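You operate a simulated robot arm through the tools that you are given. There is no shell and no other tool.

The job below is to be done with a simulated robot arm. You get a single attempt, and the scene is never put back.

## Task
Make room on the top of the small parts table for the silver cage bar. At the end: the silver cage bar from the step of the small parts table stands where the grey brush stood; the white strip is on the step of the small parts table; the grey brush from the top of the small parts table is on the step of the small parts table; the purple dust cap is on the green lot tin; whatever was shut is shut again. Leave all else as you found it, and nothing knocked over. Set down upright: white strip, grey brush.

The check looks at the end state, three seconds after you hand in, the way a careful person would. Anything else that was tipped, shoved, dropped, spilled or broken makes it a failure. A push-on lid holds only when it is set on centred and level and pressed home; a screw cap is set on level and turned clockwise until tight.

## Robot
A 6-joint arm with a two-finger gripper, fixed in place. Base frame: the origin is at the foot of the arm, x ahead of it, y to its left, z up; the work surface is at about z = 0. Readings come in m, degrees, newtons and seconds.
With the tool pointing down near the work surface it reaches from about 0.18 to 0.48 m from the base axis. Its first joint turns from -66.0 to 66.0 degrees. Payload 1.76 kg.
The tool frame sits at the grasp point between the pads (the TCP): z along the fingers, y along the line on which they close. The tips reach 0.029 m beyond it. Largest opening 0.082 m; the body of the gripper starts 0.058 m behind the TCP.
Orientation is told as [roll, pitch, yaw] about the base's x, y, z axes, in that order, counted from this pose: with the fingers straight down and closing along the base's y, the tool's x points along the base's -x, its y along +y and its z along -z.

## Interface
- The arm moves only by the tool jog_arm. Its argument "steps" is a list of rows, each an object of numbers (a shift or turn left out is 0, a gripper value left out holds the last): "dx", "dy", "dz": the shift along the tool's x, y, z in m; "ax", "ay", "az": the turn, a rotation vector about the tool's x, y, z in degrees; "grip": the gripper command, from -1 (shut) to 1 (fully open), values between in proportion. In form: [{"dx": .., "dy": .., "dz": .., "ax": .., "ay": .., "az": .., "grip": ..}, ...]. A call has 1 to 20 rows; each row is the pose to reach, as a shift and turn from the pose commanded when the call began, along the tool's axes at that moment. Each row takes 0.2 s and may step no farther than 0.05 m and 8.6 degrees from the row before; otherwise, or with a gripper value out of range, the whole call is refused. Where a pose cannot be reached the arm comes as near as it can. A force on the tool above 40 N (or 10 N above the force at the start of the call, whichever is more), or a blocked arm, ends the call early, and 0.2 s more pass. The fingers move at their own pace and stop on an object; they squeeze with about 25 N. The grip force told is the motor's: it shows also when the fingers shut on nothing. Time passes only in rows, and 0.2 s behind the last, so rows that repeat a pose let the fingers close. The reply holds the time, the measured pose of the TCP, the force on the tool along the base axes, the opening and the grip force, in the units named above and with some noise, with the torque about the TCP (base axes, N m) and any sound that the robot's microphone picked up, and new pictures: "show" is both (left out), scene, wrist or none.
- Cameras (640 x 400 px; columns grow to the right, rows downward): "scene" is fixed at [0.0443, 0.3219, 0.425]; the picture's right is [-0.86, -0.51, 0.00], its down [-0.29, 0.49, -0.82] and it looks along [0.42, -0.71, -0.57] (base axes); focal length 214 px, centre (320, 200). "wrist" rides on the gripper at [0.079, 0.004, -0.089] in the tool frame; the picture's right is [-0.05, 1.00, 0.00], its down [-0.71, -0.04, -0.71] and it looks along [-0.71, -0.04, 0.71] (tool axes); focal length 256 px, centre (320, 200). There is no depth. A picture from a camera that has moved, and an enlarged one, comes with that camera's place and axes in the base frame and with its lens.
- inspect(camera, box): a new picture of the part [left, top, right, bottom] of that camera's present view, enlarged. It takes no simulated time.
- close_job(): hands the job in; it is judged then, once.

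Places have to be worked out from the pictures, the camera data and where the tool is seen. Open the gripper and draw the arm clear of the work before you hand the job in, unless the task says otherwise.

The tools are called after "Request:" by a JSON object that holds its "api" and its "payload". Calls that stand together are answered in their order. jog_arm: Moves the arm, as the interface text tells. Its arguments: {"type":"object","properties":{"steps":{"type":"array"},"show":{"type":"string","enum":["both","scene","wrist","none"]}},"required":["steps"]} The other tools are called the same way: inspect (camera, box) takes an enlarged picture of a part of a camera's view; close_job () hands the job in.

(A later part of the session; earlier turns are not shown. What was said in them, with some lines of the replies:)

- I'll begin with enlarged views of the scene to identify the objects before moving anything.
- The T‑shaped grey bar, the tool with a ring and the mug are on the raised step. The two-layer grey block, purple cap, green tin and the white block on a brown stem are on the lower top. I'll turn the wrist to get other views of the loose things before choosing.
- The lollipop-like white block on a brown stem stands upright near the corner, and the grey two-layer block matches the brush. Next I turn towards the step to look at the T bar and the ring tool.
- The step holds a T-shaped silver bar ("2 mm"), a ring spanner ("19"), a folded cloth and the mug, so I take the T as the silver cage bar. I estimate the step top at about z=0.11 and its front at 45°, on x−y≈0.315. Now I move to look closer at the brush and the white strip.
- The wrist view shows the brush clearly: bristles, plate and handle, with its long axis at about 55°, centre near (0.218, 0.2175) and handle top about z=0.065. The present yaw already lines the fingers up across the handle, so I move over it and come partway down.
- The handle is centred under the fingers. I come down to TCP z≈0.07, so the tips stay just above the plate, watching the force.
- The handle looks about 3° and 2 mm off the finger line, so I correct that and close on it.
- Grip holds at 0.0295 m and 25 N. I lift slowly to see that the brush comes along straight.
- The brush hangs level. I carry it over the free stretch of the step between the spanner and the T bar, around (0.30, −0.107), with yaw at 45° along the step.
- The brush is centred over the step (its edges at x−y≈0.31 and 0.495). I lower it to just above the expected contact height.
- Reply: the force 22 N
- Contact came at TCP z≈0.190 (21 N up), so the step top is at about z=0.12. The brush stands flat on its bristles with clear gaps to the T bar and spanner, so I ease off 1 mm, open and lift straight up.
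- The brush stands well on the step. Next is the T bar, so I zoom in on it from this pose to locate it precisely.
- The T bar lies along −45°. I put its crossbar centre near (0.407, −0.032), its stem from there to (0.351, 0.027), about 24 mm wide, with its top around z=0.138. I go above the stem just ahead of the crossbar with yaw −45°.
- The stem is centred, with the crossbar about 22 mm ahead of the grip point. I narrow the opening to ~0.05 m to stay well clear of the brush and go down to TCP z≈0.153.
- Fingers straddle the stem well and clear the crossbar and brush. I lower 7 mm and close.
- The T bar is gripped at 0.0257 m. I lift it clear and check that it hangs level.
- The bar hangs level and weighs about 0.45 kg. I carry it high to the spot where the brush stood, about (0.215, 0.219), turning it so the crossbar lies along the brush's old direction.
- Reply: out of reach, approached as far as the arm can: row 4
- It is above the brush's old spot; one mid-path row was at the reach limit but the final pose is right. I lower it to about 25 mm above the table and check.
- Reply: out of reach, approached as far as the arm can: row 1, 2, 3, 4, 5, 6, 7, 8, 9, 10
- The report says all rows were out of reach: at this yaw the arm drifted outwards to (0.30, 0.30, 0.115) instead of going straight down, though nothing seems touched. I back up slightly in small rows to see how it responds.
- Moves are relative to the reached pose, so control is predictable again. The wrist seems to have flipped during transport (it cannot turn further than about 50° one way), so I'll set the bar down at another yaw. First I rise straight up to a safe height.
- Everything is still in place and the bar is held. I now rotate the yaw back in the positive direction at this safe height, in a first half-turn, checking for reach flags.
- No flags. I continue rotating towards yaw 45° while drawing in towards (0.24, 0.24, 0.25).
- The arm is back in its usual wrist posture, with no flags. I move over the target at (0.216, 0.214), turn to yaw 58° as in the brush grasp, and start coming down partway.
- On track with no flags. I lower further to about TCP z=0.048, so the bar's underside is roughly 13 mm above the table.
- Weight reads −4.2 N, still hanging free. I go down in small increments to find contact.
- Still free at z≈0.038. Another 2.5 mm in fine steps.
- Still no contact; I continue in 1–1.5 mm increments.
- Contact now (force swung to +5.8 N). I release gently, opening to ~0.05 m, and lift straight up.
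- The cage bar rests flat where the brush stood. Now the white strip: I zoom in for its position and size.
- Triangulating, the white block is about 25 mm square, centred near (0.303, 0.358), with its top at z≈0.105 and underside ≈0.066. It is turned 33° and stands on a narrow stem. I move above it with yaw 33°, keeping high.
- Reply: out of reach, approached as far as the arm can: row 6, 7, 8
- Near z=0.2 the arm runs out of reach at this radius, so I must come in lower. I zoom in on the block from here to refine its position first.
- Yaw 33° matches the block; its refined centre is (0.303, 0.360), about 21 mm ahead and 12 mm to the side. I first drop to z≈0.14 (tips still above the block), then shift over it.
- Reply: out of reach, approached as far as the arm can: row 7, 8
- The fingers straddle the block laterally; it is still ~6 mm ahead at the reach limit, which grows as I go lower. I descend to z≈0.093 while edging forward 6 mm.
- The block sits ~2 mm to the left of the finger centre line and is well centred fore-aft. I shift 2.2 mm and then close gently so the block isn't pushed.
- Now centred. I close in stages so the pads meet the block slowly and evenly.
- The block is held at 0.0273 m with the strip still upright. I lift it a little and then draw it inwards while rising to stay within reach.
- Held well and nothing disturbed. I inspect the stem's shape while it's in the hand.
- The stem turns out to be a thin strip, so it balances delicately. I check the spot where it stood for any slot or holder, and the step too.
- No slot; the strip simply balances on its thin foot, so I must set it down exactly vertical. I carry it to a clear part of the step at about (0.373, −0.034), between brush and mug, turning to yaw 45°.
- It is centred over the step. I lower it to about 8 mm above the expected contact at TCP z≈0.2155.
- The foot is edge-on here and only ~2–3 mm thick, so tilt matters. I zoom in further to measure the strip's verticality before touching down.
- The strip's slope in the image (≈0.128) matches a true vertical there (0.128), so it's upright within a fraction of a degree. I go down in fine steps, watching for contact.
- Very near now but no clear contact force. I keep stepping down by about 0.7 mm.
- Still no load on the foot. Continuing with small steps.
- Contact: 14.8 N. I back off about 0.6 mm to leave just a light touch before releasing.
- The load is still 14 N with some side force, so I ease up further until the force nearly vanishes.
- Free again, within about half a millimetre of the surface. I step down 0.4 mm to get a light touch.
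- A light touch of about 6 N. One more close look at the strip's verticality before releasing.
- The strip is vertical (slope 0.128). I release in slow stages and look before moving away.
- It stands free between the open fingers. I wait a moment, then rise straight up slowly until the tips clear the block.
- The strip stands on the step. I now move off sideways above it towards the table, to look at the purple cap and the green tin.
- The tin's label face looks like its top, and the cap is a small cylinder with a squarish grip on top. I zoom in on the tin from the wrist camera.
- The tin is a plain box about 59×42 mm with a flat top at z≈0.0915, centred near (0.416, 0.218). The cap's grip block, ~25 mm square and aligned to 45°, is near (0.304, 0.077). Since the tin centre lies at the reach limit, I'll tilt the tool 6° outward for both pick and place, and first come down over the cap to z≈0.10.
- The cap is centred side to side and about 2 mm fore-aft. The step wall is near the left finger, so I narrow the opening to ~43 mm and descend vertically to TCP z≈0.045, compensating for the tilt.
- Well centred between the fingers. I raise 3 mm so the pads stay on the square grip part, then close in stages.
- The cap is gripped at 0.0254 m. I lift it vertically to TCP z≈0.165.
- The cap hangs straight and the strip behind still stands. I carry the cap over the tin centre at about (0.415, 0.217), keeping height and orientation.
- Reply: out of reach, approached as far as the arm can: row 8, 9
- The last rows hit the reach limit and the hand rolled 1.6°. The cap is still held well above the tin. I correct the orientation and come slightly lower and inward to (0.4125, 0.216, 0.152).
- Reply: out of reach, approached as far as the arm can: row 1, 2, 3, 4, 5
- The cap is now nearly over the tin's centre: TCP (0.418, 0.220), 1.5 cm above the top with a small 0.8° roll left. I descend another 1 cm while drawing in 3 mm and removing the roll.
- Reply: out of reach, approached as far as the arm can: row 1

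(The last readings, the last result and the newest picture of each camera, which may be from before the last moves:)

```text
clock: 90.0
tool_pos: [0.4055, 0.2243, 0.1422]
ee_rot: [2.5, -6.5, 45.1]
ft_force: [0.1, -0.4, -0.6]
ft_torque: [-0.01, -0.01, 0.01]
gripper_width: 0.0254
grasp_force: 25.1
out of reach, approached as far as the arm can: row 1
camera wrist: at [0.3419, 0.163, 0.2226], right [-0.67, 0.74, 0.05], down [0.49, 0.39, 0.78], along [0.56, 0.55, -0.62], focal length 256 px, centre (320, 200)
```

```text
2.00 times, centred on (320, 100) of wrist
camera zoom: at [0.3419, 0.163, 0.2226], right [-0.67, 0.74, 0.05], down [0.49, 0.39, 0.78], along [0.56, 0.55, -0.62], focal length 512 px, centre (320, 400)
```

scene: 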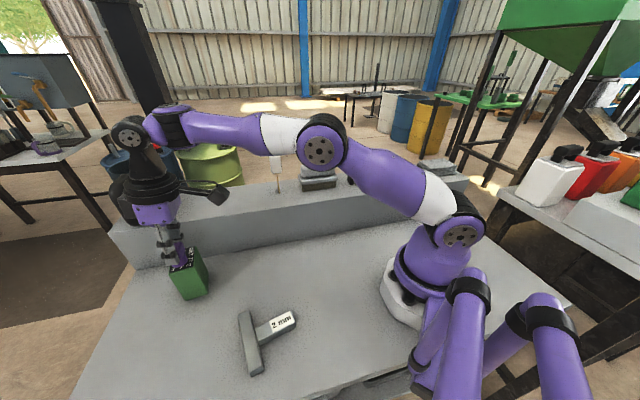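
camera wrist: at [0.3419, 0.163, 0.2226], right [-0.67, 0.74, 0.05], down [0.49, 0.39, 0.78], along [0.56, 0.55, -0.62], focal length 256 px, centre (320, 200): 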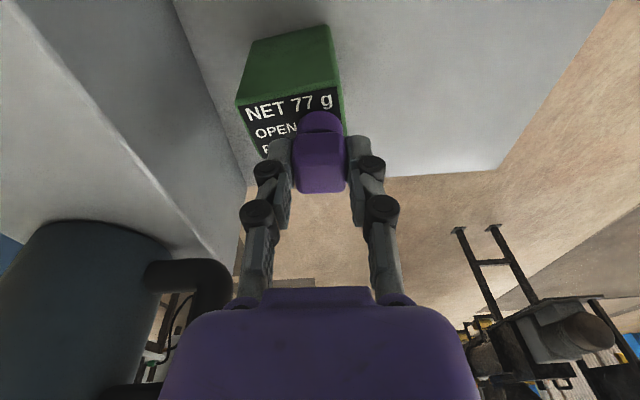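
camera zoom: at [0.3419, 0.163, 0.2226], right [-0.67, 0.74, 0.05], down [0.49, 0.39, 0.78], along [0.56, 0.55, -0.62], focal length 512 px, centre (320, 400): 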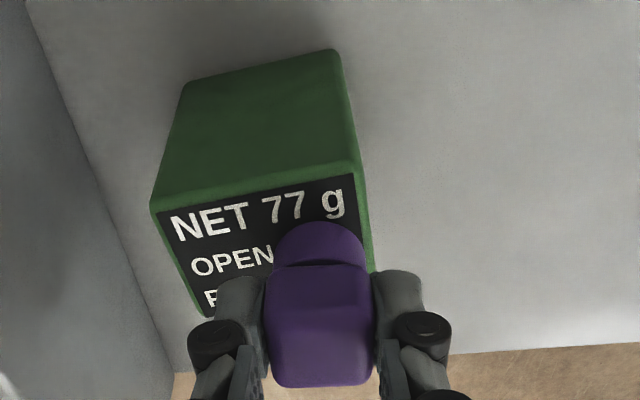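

The log now matches a target with 2.4° roll, so I know the commanded pose. The cap is 5 mm above the tin and a bit to one side. I undo the roll and shift to (0.412, 0.216) at nearly the same height.

Request:
{"api": "jog_arm", "payload": {"steps": [{"dx": 0.0004, "dy": -0.003, "dz": -0.001, "ax": 0.8, "ay": 0.1}, {"dx": 0.0009, "dy": -0.0065, "dz": -0.0005, "ax": 1.6, "ay": 0.3}, {"dx": 0.0014, "dy": -0.0105, "dz": 0.0003, "ax": 2.4, "ay": 0.4}, {"dx": 0.0014, "dy": -0.0105, "dz": 0.0003, "ax": 2.4, "ay": 0.4}], "show": "both"}}

Request:
{"api": "inspect", "payload": {"camera": "scene", "box": [140, 200, 240, 310]}}

Request:
{"api": "inspect", "payload": {"camera": "wrist", "box": [220, 0, 420, 200]}}

```text
clock: 91.0
tool_pos: [0.412, 0.2177, 0.1416]
ee_rot: [0.1, -6.1, 45.0]
ft_force: [-0.1, -0.4, -0.3]
ft_torque: [0.02, 0.02, 0.0]
gripper_width: 0.0253
grasp_force: 25.4
camera wrist: at [0.3461, 0.1581, 0.2224], right [-0.67, 0.74, 0.01], down [0.47, 0.42, 0.78], along [0.57, 0.52, -0.63], focal length 256 px, centre (320, 200)
```

scene: 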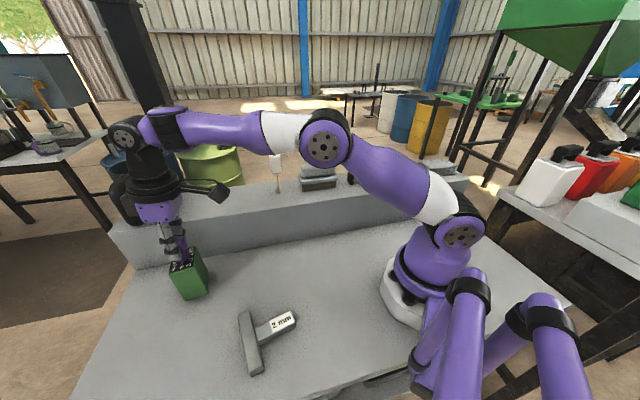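
wrist: 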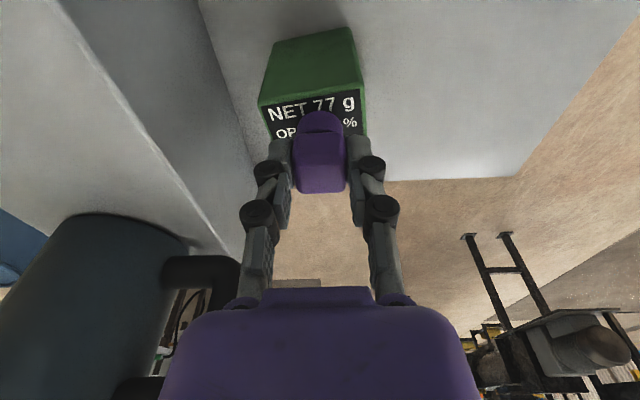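

```text
3.64 times, centred on (190, 255) of scene
camera zoom: at [0.0443, 0.3219, 0.425], right [-0.86, -0.51, 0.0], down [-0.29, 0.49, -0.82], along [0.42, -0.71, -0.57], focal length 780 px, centre (793, 0)
```

zoom: 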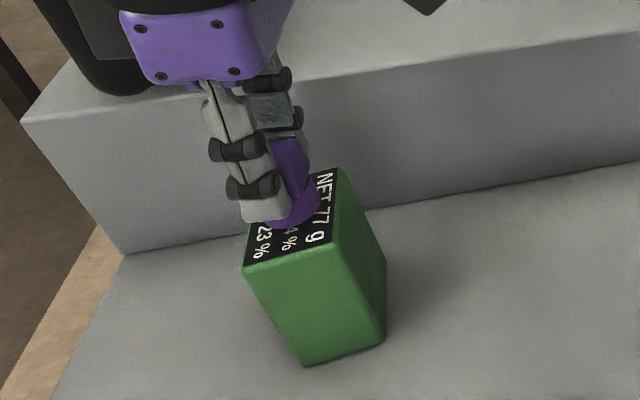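

```text
2.00 times, centred on (320, 100) of wrist
camera zoom: at [0.3461, 0.1581, 0.2224], right [-0.67, 0.74, 0.01], down [0.47, 0.42, 0.78], along [0.57, 0.52, -0.63], focal length 512 px, centre (320, 400)
```

zoom: 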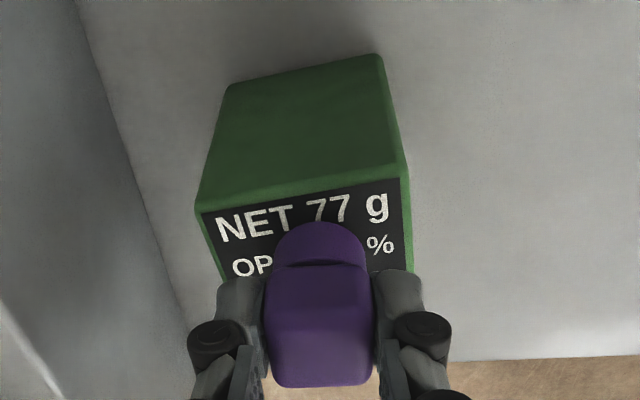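

Orientation is restored with no flags, and the cap projects within ~3 mm of the tin's centre. I lower in fine steps to find contact, expected around TCP z≈0.137.

Request:
{"api": "jog_arm", "payload": {"steps": [{"dx": 0.0001, "dz": 0.001}, {"dx": 0.0002, "dz": 0.002}, {"dx": 0.0003, "dz": 0.003}, {"dx": 0.0003, "dz": 0.003}], "show": "none"}}

```text
clock: 92.0
tool_pos: [0.4123, 0.2178, 0.138]
ee_rot: [0.1, -6.0, 45.1]
ft_force: [-0.5, 1.0, -0.7]
ft_torque: [0.01, -0.01, -0.01]
gripper_width: 0.0257
grasp_force: 25.1
```

Request:
{"api": "jog_arm", "payload": {"steps": [{"dx": 0.0001, "dz": 0.0005}, {"dx": 0.0001, "dz": 0.001}, {"dx": 0.0001, "dz": 0.001}], "show": "none"}}

Request:
{"api": "inspect", "payload": {"camera": "scene", "box": [160, 225, 220, 305]}}

```text
clock: 92.8
tool_pos: [0.4127, 0.2173, 0.1378]
ee_rot: [0.1, -6.1, 45.1]
ft_force: [0.5, 0.8, 0.5]
ft_torque: [-0.03, -0.03, 0.01]
gripper_width: 0.0257
grasp_force: 25.4
```

```text
5.00 times, centred on (190, 265) of scene
camera zoom: at [0.0443, 0.3219, 0.425], right [-0.86, -0.51, 0.0], down [-0.29, 0.49, -0.82], along [0.42, -0.71, -0.57], focal length 1072 px, centre (970, -125)
```

zoom: 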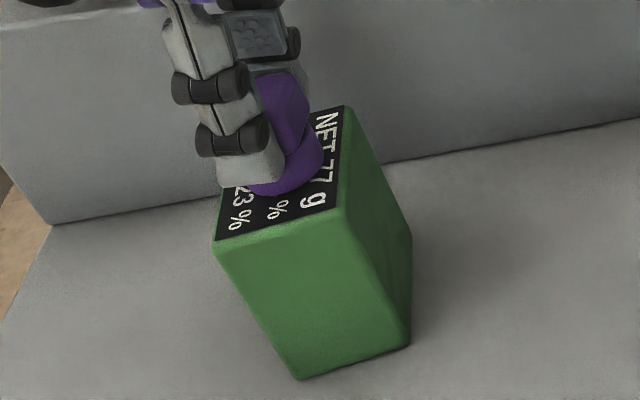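

Still free and visibly close. I continue down in 0.8 mm steps.

Request:
{"api": "jog_arm", "payload": {"steps": [{"dx": 0.0001, "dz": 0.0004}, {"dx": 0.0001, "dz": 0.0008}, {"dx": 0.0001, "dz": 0.0008}], "show": "none"}}

```text
clock: 93.6
tool_pos: [0.4114, 0.2176, 0.1374]
ee_rot: [0.1, -6.0, 45.1]
ft_force: [0.7, 0.0, 0.3]
ft_torque: [-0.01, -0.01, -0.02]
gripper_width: 0.0257
grasp_force: 25.2
```

Request:
{"api": "jog_arm", "payload": {"steps": [{"dx": 0.0001, "dz": 0.0005}, {"dx": 0.0001, "dz": 0.001}, {"dx": 0.0001, "dz": 0.001}], "show": "none"}}

```text
clock: 94.4
tool_pos: [0.4133, 0.2176, 0.1371]
ee_rot: [0.1, -5.9, 45.0]
ft_force: [0.5, -0.3, 1.0]
ft_torque: [-0.01, -0.02, -0.01]
gripper_width: 0.0257
grasp_force: 24.6
```

Measured height is moving less than commanded, with the force at about +1 N. I look closely.

Request:
{"api": "inspect", "payload": {"camera": "scene", "box": [170, 225, 215, 285]}}

Request:
{"api": "inspect", "payload": {"camera": "wrist", "box": [240, 0, 400, 200]}}

```text
6.67 times, centred on (192, 255) of scene
camera zoom: at [0.0443, 0.3219, 0.425], right [-0.86, -0.51, 0.0], down [-0.29, 0.49, -0.82], along [0.42, -0.71, -0.57], focal length 1430 px, centre (1170, -167)
```

zoom: 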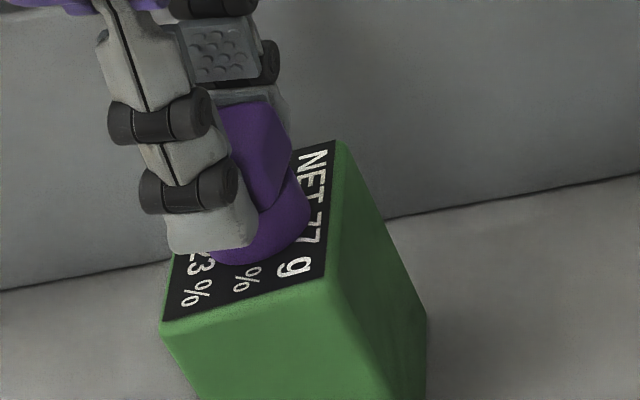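

```text
2.00 times, centred on (320, 100) of wrist
camera zoom: at [0.3464, 0.158, 0.217], right [-0.67, 0.74, 0.01], down [0.47, 0.42, 0.78], along [0.57, 0.52, -0.63], focal length 512 px, centre (320, 400)
```

zoom: 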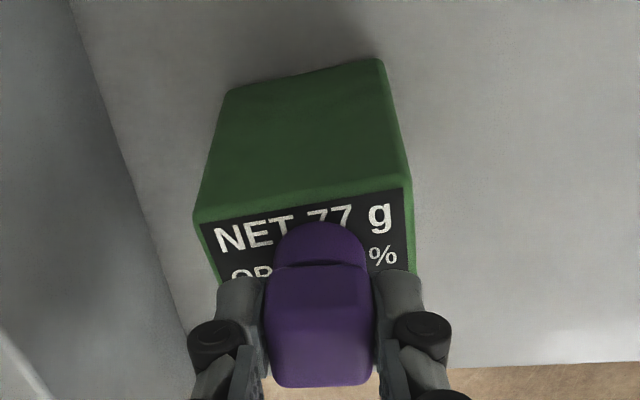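

No contact yet by force. A few more 0.8 mm steps.

Request:
{"api": "jog_arm", "payload": {"steps": [{"dx": 0.0001, "dz": 0.0004}, {"dx": 0.0001, "dz": 0.0008}, {"dx": 0.0001, "dz": 0.0008}], "show": "none"}}

```text
clock: 95.2
tool_pos: [0.4117, 0.2185, 0.1355]
ee_rot: [0.1, -6.1, 45.1]
ft_force: [0.5, -1.5, 3.6]
ft_torque: [-0.08, -0.01, -0.01]
gripper_width: 0.0258
grasp_force: 25.0
```

Contact is beginning (3.6 N). One more 0.5 mm step to confirm it's seated.

Request:
{"api": "jog_arm", "payload": {"steps": [{"dx": 0.0, "dz": 0.0003}, {"dx": 0.0001, "dz": 0.0005}, {"dx": 0.0001, "dz": 0.0005}], "show": "none"}}

```text
clock: 96.0
tool_pos: [0.4112, 0.218, 0.1364]
ee_rot: [0.2, -6.1, 45.1]
ft_force: [-2.7, -2.6, 11.4]
ft_torque: [-0.09, 0.11, -0.03]
gripper_width: 0.0256
grasp_force: 25.3
```

Seated at 11 N. I ease off 0.4 mm, then release in stages to ~45 mm opening and pause.

Request:
{"api": "jog_arm", "payload": {"steps": [{"dz": -0.0002}, {"dz": -0.0004}, {"dz": -0.0004, "grip": -0.4}, {"dz": -0.0004, "grip": -0.35}, {"dz": -0.0004, "grip": -0.3}, {"dz": -0.0004, "grip": -0.2}, {"dz": -0.0004, "grip": -0.05}, {"dz": -0.0004, "grip": 0.1}, {"dz": -0.0004, "grip": 0.1}], "show": "both"}}

Request:
{"api": "inspect", "payload": {"camera": "scene", "box": [160, 225, 220, 305]}}

Request:
{"api": "inspect", "payload": {"camera": "wrist", "box": [220, 0, 420, 200]}}

```text
clock: 98.0
tool_pos: [0.4118, 0.2167, 0.1354]
ee_rot: [0.1, -6.1, 45.1]
ft_force: [0.3, 0.4, -0.8]
ft_torque: [0.0, 0.02, -0.01]
gripper_width: 0.0451
grasp_force: 0.1
camera wrist: at [0.3466, 0.1584, 0.2161], right [-0.67, 0.74, 0.01], down [0.47, 0.42, 0.78], along [0.57, 0.52, -0.63], focal length 256 px, centre (320, 200)
```

scene: 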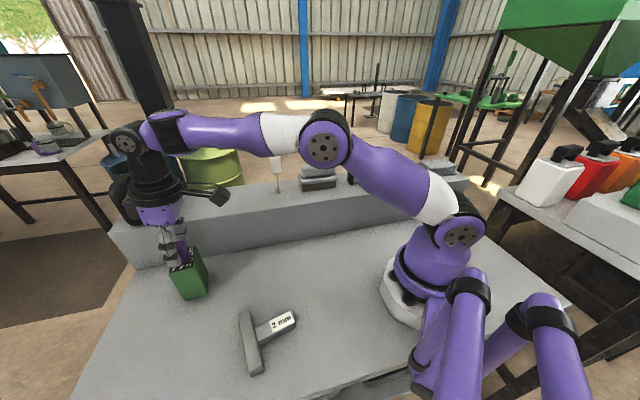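
wrist: 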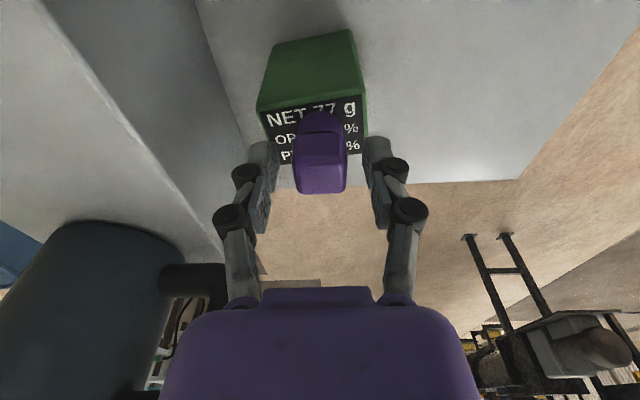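

```text
5.00 times, centred on (190, 265) of scene
camera zoom: at [0.0443, 0.3219, 0.425], right [-0.86, -0.51, 0.0], down [-0.29, 0.49, -0.82], along [0.42, -0.71, -0.57], focal length 1072 px, centre (970, -125)
```

zoom: 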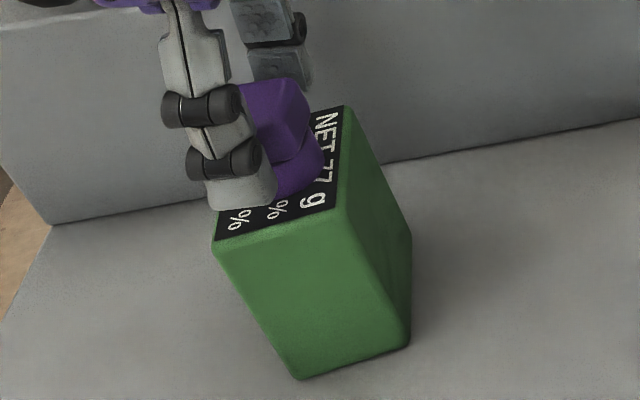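

```text
2.00 times, centred on (320, 100) of wrist
camera zoom: at [0.3466, 0.1584, 0.2161], right [-0.67, 0.74, 0.01], down [0.47, 0.42, 0.78], along [0.57, 0.52, -0.63], focal length 512 px, centre (320, 400)
```

zoom: 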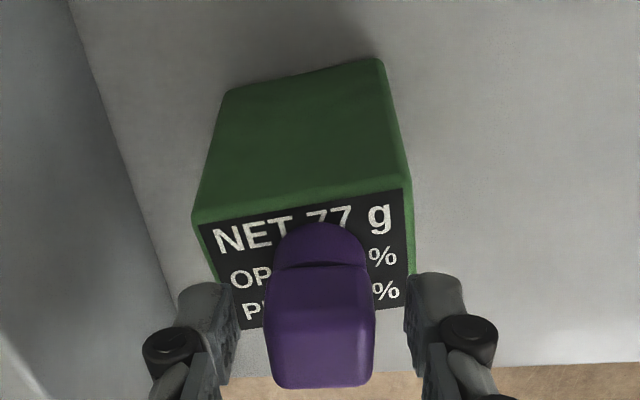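

The cap stands upright on the tin's label, fingers clear on both sides. I withdraw up and slightly inward so as to stay within reach.

Request:
{"api": "jog_arm", "payload": {"steps": [{"dx": 0.0007, "dz": -0.0031}, {"dx": 0.0049, "dz": -0.0106}, {"dx": 0.0108, "dz": -0.0213}, {"dx": 0.0185, "dz": -0.0341}, {"dx": 0.0289, "dz": -0.0503}, {"dx": 0.0409, "dz": -0.0697}, {"dx": 0.0528, "dz": -0.091}, {"dx": 0.0636, "dz": -0.1123}, {"dx": 0.0636, "dz": -0.1123}], "show": "both"}}

Request:
{"api": "inspect", "payload": {"camera": "scene", "box": [140, 200, 240, 310]}}

```text
clock: 100.0
tool_pos: [0.3574, 0.1591, 0.2377]
ee_rot: [-0.2, -6.1, 45.1]
ft_force: [1.4, -0.3, 0.2]
ft_torque: [-0.01, 0.01, 0.01]
gripper_width: 0.045
grasp_force: 0.1
out of reach, approached as far as the arm can: row 8, 9
camera wrist: at [0.2915, 0.0997, 0.3183], right [-0.67, 0.74, 0.0], down [0.47, 0.42, 0.78], along [0.58, 0.52, -0.63], focal length 256 px, centre (320, 200)
```

scene: 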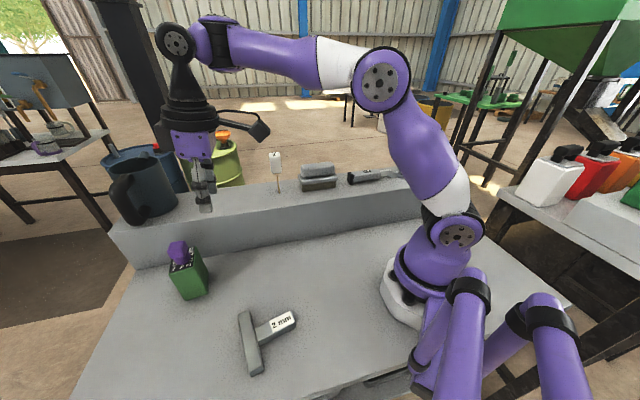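
wrist: 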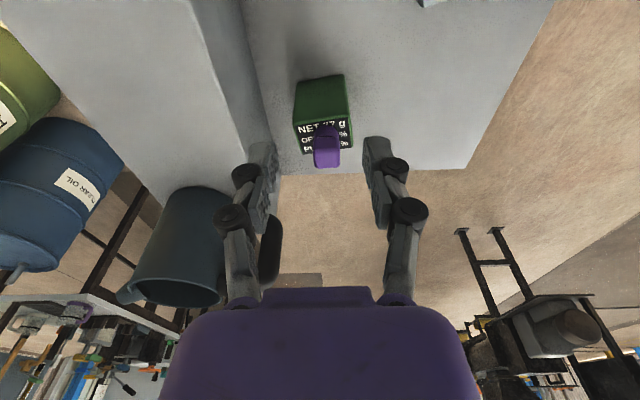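

```text
3.64 times, centred on (190, 255) of scene
camera zoom: at [0.0443, 0.3219, 0.425], right [-0.86, -0.51, 0.0], down [-0.29, 0.49, -0.82], along [0.42, -0.71, -0.57], focal length 780 px, centre (793, 0)
```

zoom: 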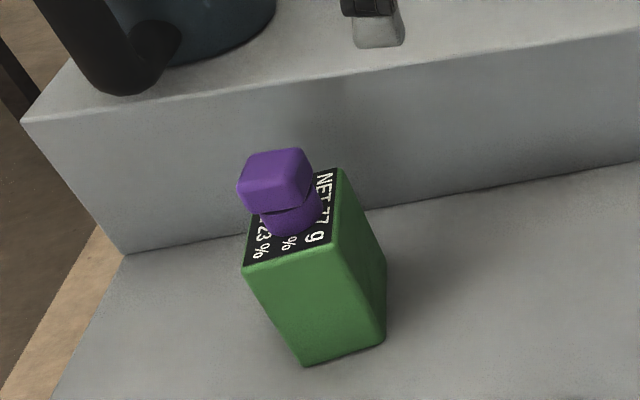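

The cap sits squarely on the tin. I draw the arm back to a clear, high pose, level the tool and open the gripper, then check everything.

Request:
{"api": "jog_arm", "payload": {"steps": [{"dx": 0.01, "dy": 0.0025, "dz": -0.005, "ay": 0.5}, {"dx": 0.025, "dy": 0.006, "dz": -0.018, "ay": 1.5}, {"dx": 0.042, "dy": 0.01, "dz": -0.033, "ay": 3}, {"dx": 0.06, "dy": 0.015, "dz": -0.05, "ay": 4.5}, {"dx": 0.075, "dy": 0.019, "dz": -0.062, "ay": 5.5}, {"dx": 0.0851, "dy": 0.0214, "dz": -0.0693, "ay": 6}, {"dx": 0.0851, "dy": 0.0214, "dz": -0.0693, "ay": 6, "grip": 1}, {"dx": 0.0851, "dy": 0.0214, "dz": -0.0693, "ay": 6, "grip": 1}, {"dx": 0.0851, "dy": 0.0214, "dz": -0.0693, "ay": 6, "grip": 1}], "show": "both"}}

Request:
{"api": "inspect", "payload": {"camera": "scene", "box": [230, 130, 450, 230]}}

Request:
{"api": "inspect", "payload": {"camera": "scene", "box": [80, 220, 320, 400]}}

Request:
{"api": "inspect", "payload": {"camera": "scene", "box": [262, 145, 300, 200]}}

```text
clock: 102.0
tool_pos: [0.2766, 0.1097, 0.2942]
ee_rot: [0.1, 0.1, 45.0]
ft_force: [-1.0, -0.3, 0.4]
ft_torque: [-0.01, 0.01, -0.02]
gripper_width: 0.0822
grasp_force: 0.1
out of reach, approached as far as the arm can: row 2, 3
camera wrist: at [0.2172, 0.0569, 0.3849], right [-0.67, 0.74, 0.0], down [0.53, 0.47, 0.71], along [0.52, 0.48, -0.71], focal length 256 px, centre (320, 200)
```

scene: 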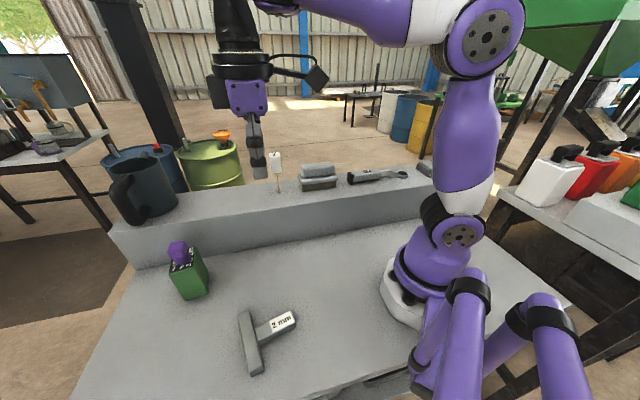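
wrist: 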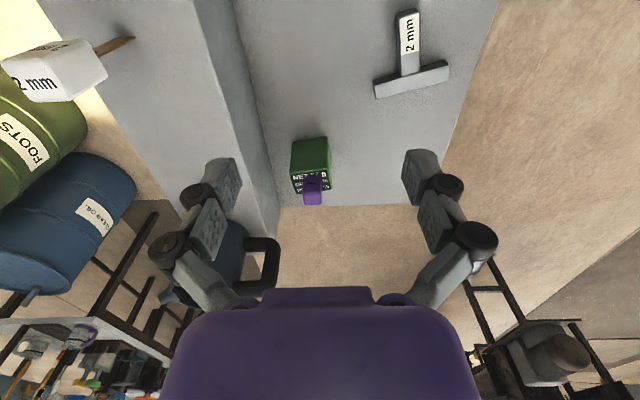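

```text
2.91 times, centred on (340, 180) of scene
camera zoom: at [0.0443, 0.3219, 0.425], right [-0.86, -0.51, 0.0], down [-0.29, 0.49, -0.82], along [0.42, -0.71, -0.57], focal length 624 px, centre (262, 258)
```

zoom: 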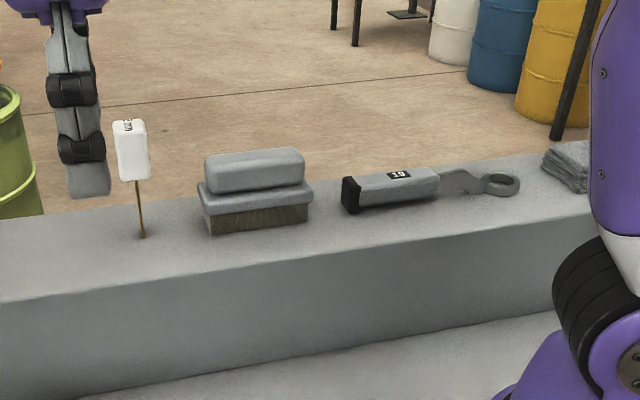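

```text
2.22 times, centred on (200, 310) of scene
camera zoom: at [0.0443, 0.3219, 0.425], right [-0.86, -0.51, 0.0], down [-0.29, 0.49, -0.82], along [0.42, -0.71, -0.57], focal length 477 px, centre (587, -44)
```

zoom: 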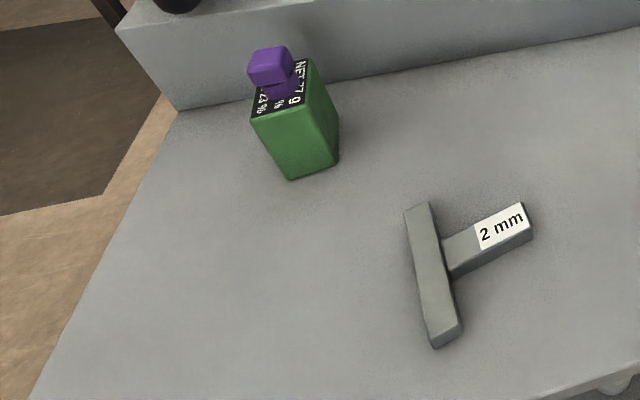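

```text
7.27 times, centred on (281, 172) of scene
camera zoom: at [0.0443, 0.3219, 0.425], right [-0.86, -0.51, 0.0], down [-0.29, 0.49, -0.82], along [0.42, -0.71, -0.57], focal length 1560 px, centre (604, 400)
```

zoom: 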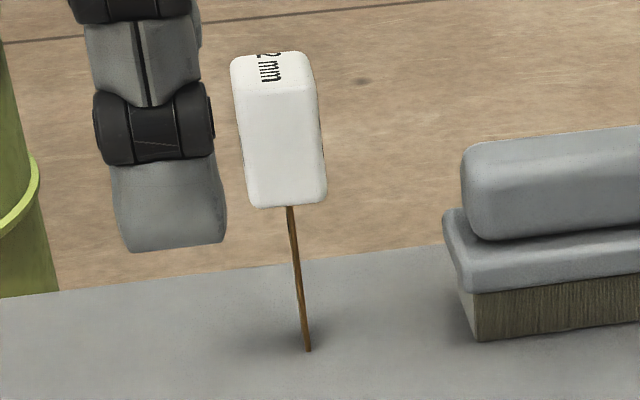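

All items look right. I check at high zoom whether the strip is holding its vertical stance over time before finishing.

Request:
{"api": "inspect", "payload": {"camera": "scene", "box": [270, 168, 290, 194]}}

Request:
{"api": "jog_arm", "payload": {"steps": [{"dz": -0.002}, {"dz": -0.004}, {"dz": -0.004}, {"dz": -0.004}, {"dz": -0.004}, {"dz": -0.004}, {"dz": -0.004}, {"dz": -0.004}, {"dz": -0.004}, {"dz": -0.004}, {"dz": -0.004}, {"dz": -0.004}, {"dz": -0.004}, {"dz": -0.004}, {"dz": -0.004}], "show": "scene"}}

Request:
{"api": "inspect", "payload": {"camera": "scene", "box": [270, 168, 290, 194]}}

```text
15.38 times, centred on (280, 181) of scene
camera zoom: at [0.0443, 0.3219, 0.425], right [-0.86, -0.51, 0.0], down [-0.29, 0.49, -0.82], along [0.42, -0.71, -0.57], focal length 3300 px, centre (935, 492)
```

zoom: 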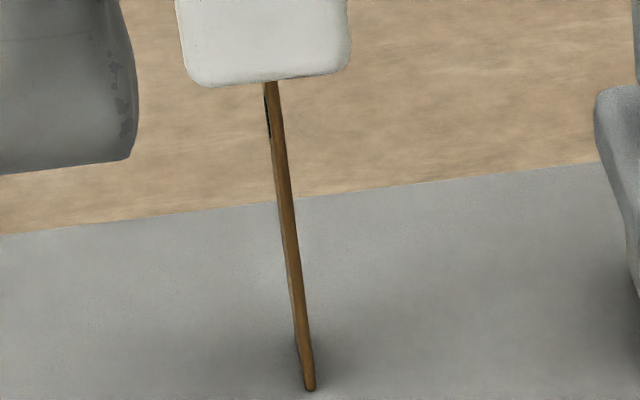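

```text
clock: 105.2
tool_pos: [0.2776, 0.1087, 0.3014]
ee_rot: [0.2, -0.1, 45.1]
ft_force: [-0.5, 0.4, 0.5]
ft_torque: [0.0, 0.03, 0.01]
gripper_width: 0.0819
grasp_force: 0.0
```

scene: 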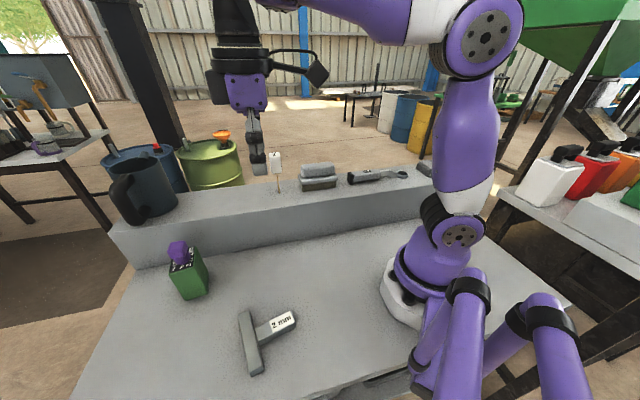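

```text
15.38 times, centred on (280, 181) of scene
camera zoom: at [0.0443, 0.3219, 0.425], right [-0.86, -0.51, 0.0], down [-0.29, 0.49, -0.82], along [0.42, -0.71, -0.57], focal length 3300 px, centre (935, 492)
```

zoom: 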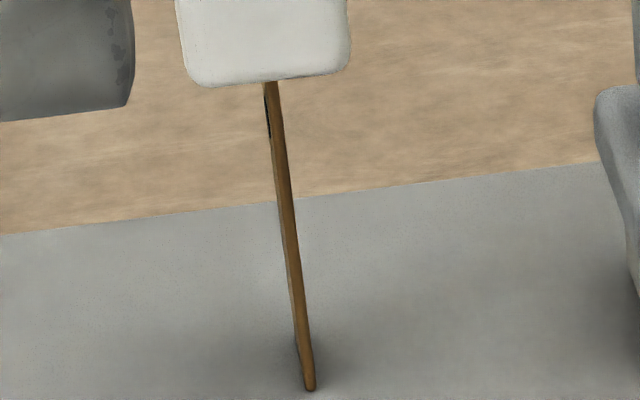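

The strip hasn't moved for 30 s. The brush and strip stand on the step, the cage bar lies where the brush was, the cap is on the tin, and nothing else has shifted. The gripper is open and the arm is clear, so I hand the job in.

Request:
{"api": "close_job", "payload": {}}

```text
The job is handed in.
```

I did all four moves and handed the job in; the final pictures show everything where it should be. I don't have the checker's verdict.

- **Silver cage bar:** it lies flat where the grey brush stood, within about 1 cm of the brush's centre. I took the T-shaped bar marked "2 mm" to be the cage bar, since the only other tool on the step was a ring spanner.
- **Grey brush:** it stands on its bristles on the step, between the spanner and the white strip.
- **White strip:** it stands upright on the step. Its foot is only about 2 mm thick, so it is delicately balanced, but it stayed vertical for about 30 seconds after I let go.
- **Purple dust cap:** it sits upright on the flat top of the green lot tin, within a few millimetres of the centre.

I opened nothing, so there was nothing to shut. The mug, spanner, cloth and tin look unmoved. On the first try to set the cage bar down, the arm drifted out towards the white strip, but it touched nothing. The gripper is open and the arm is clear of the work.
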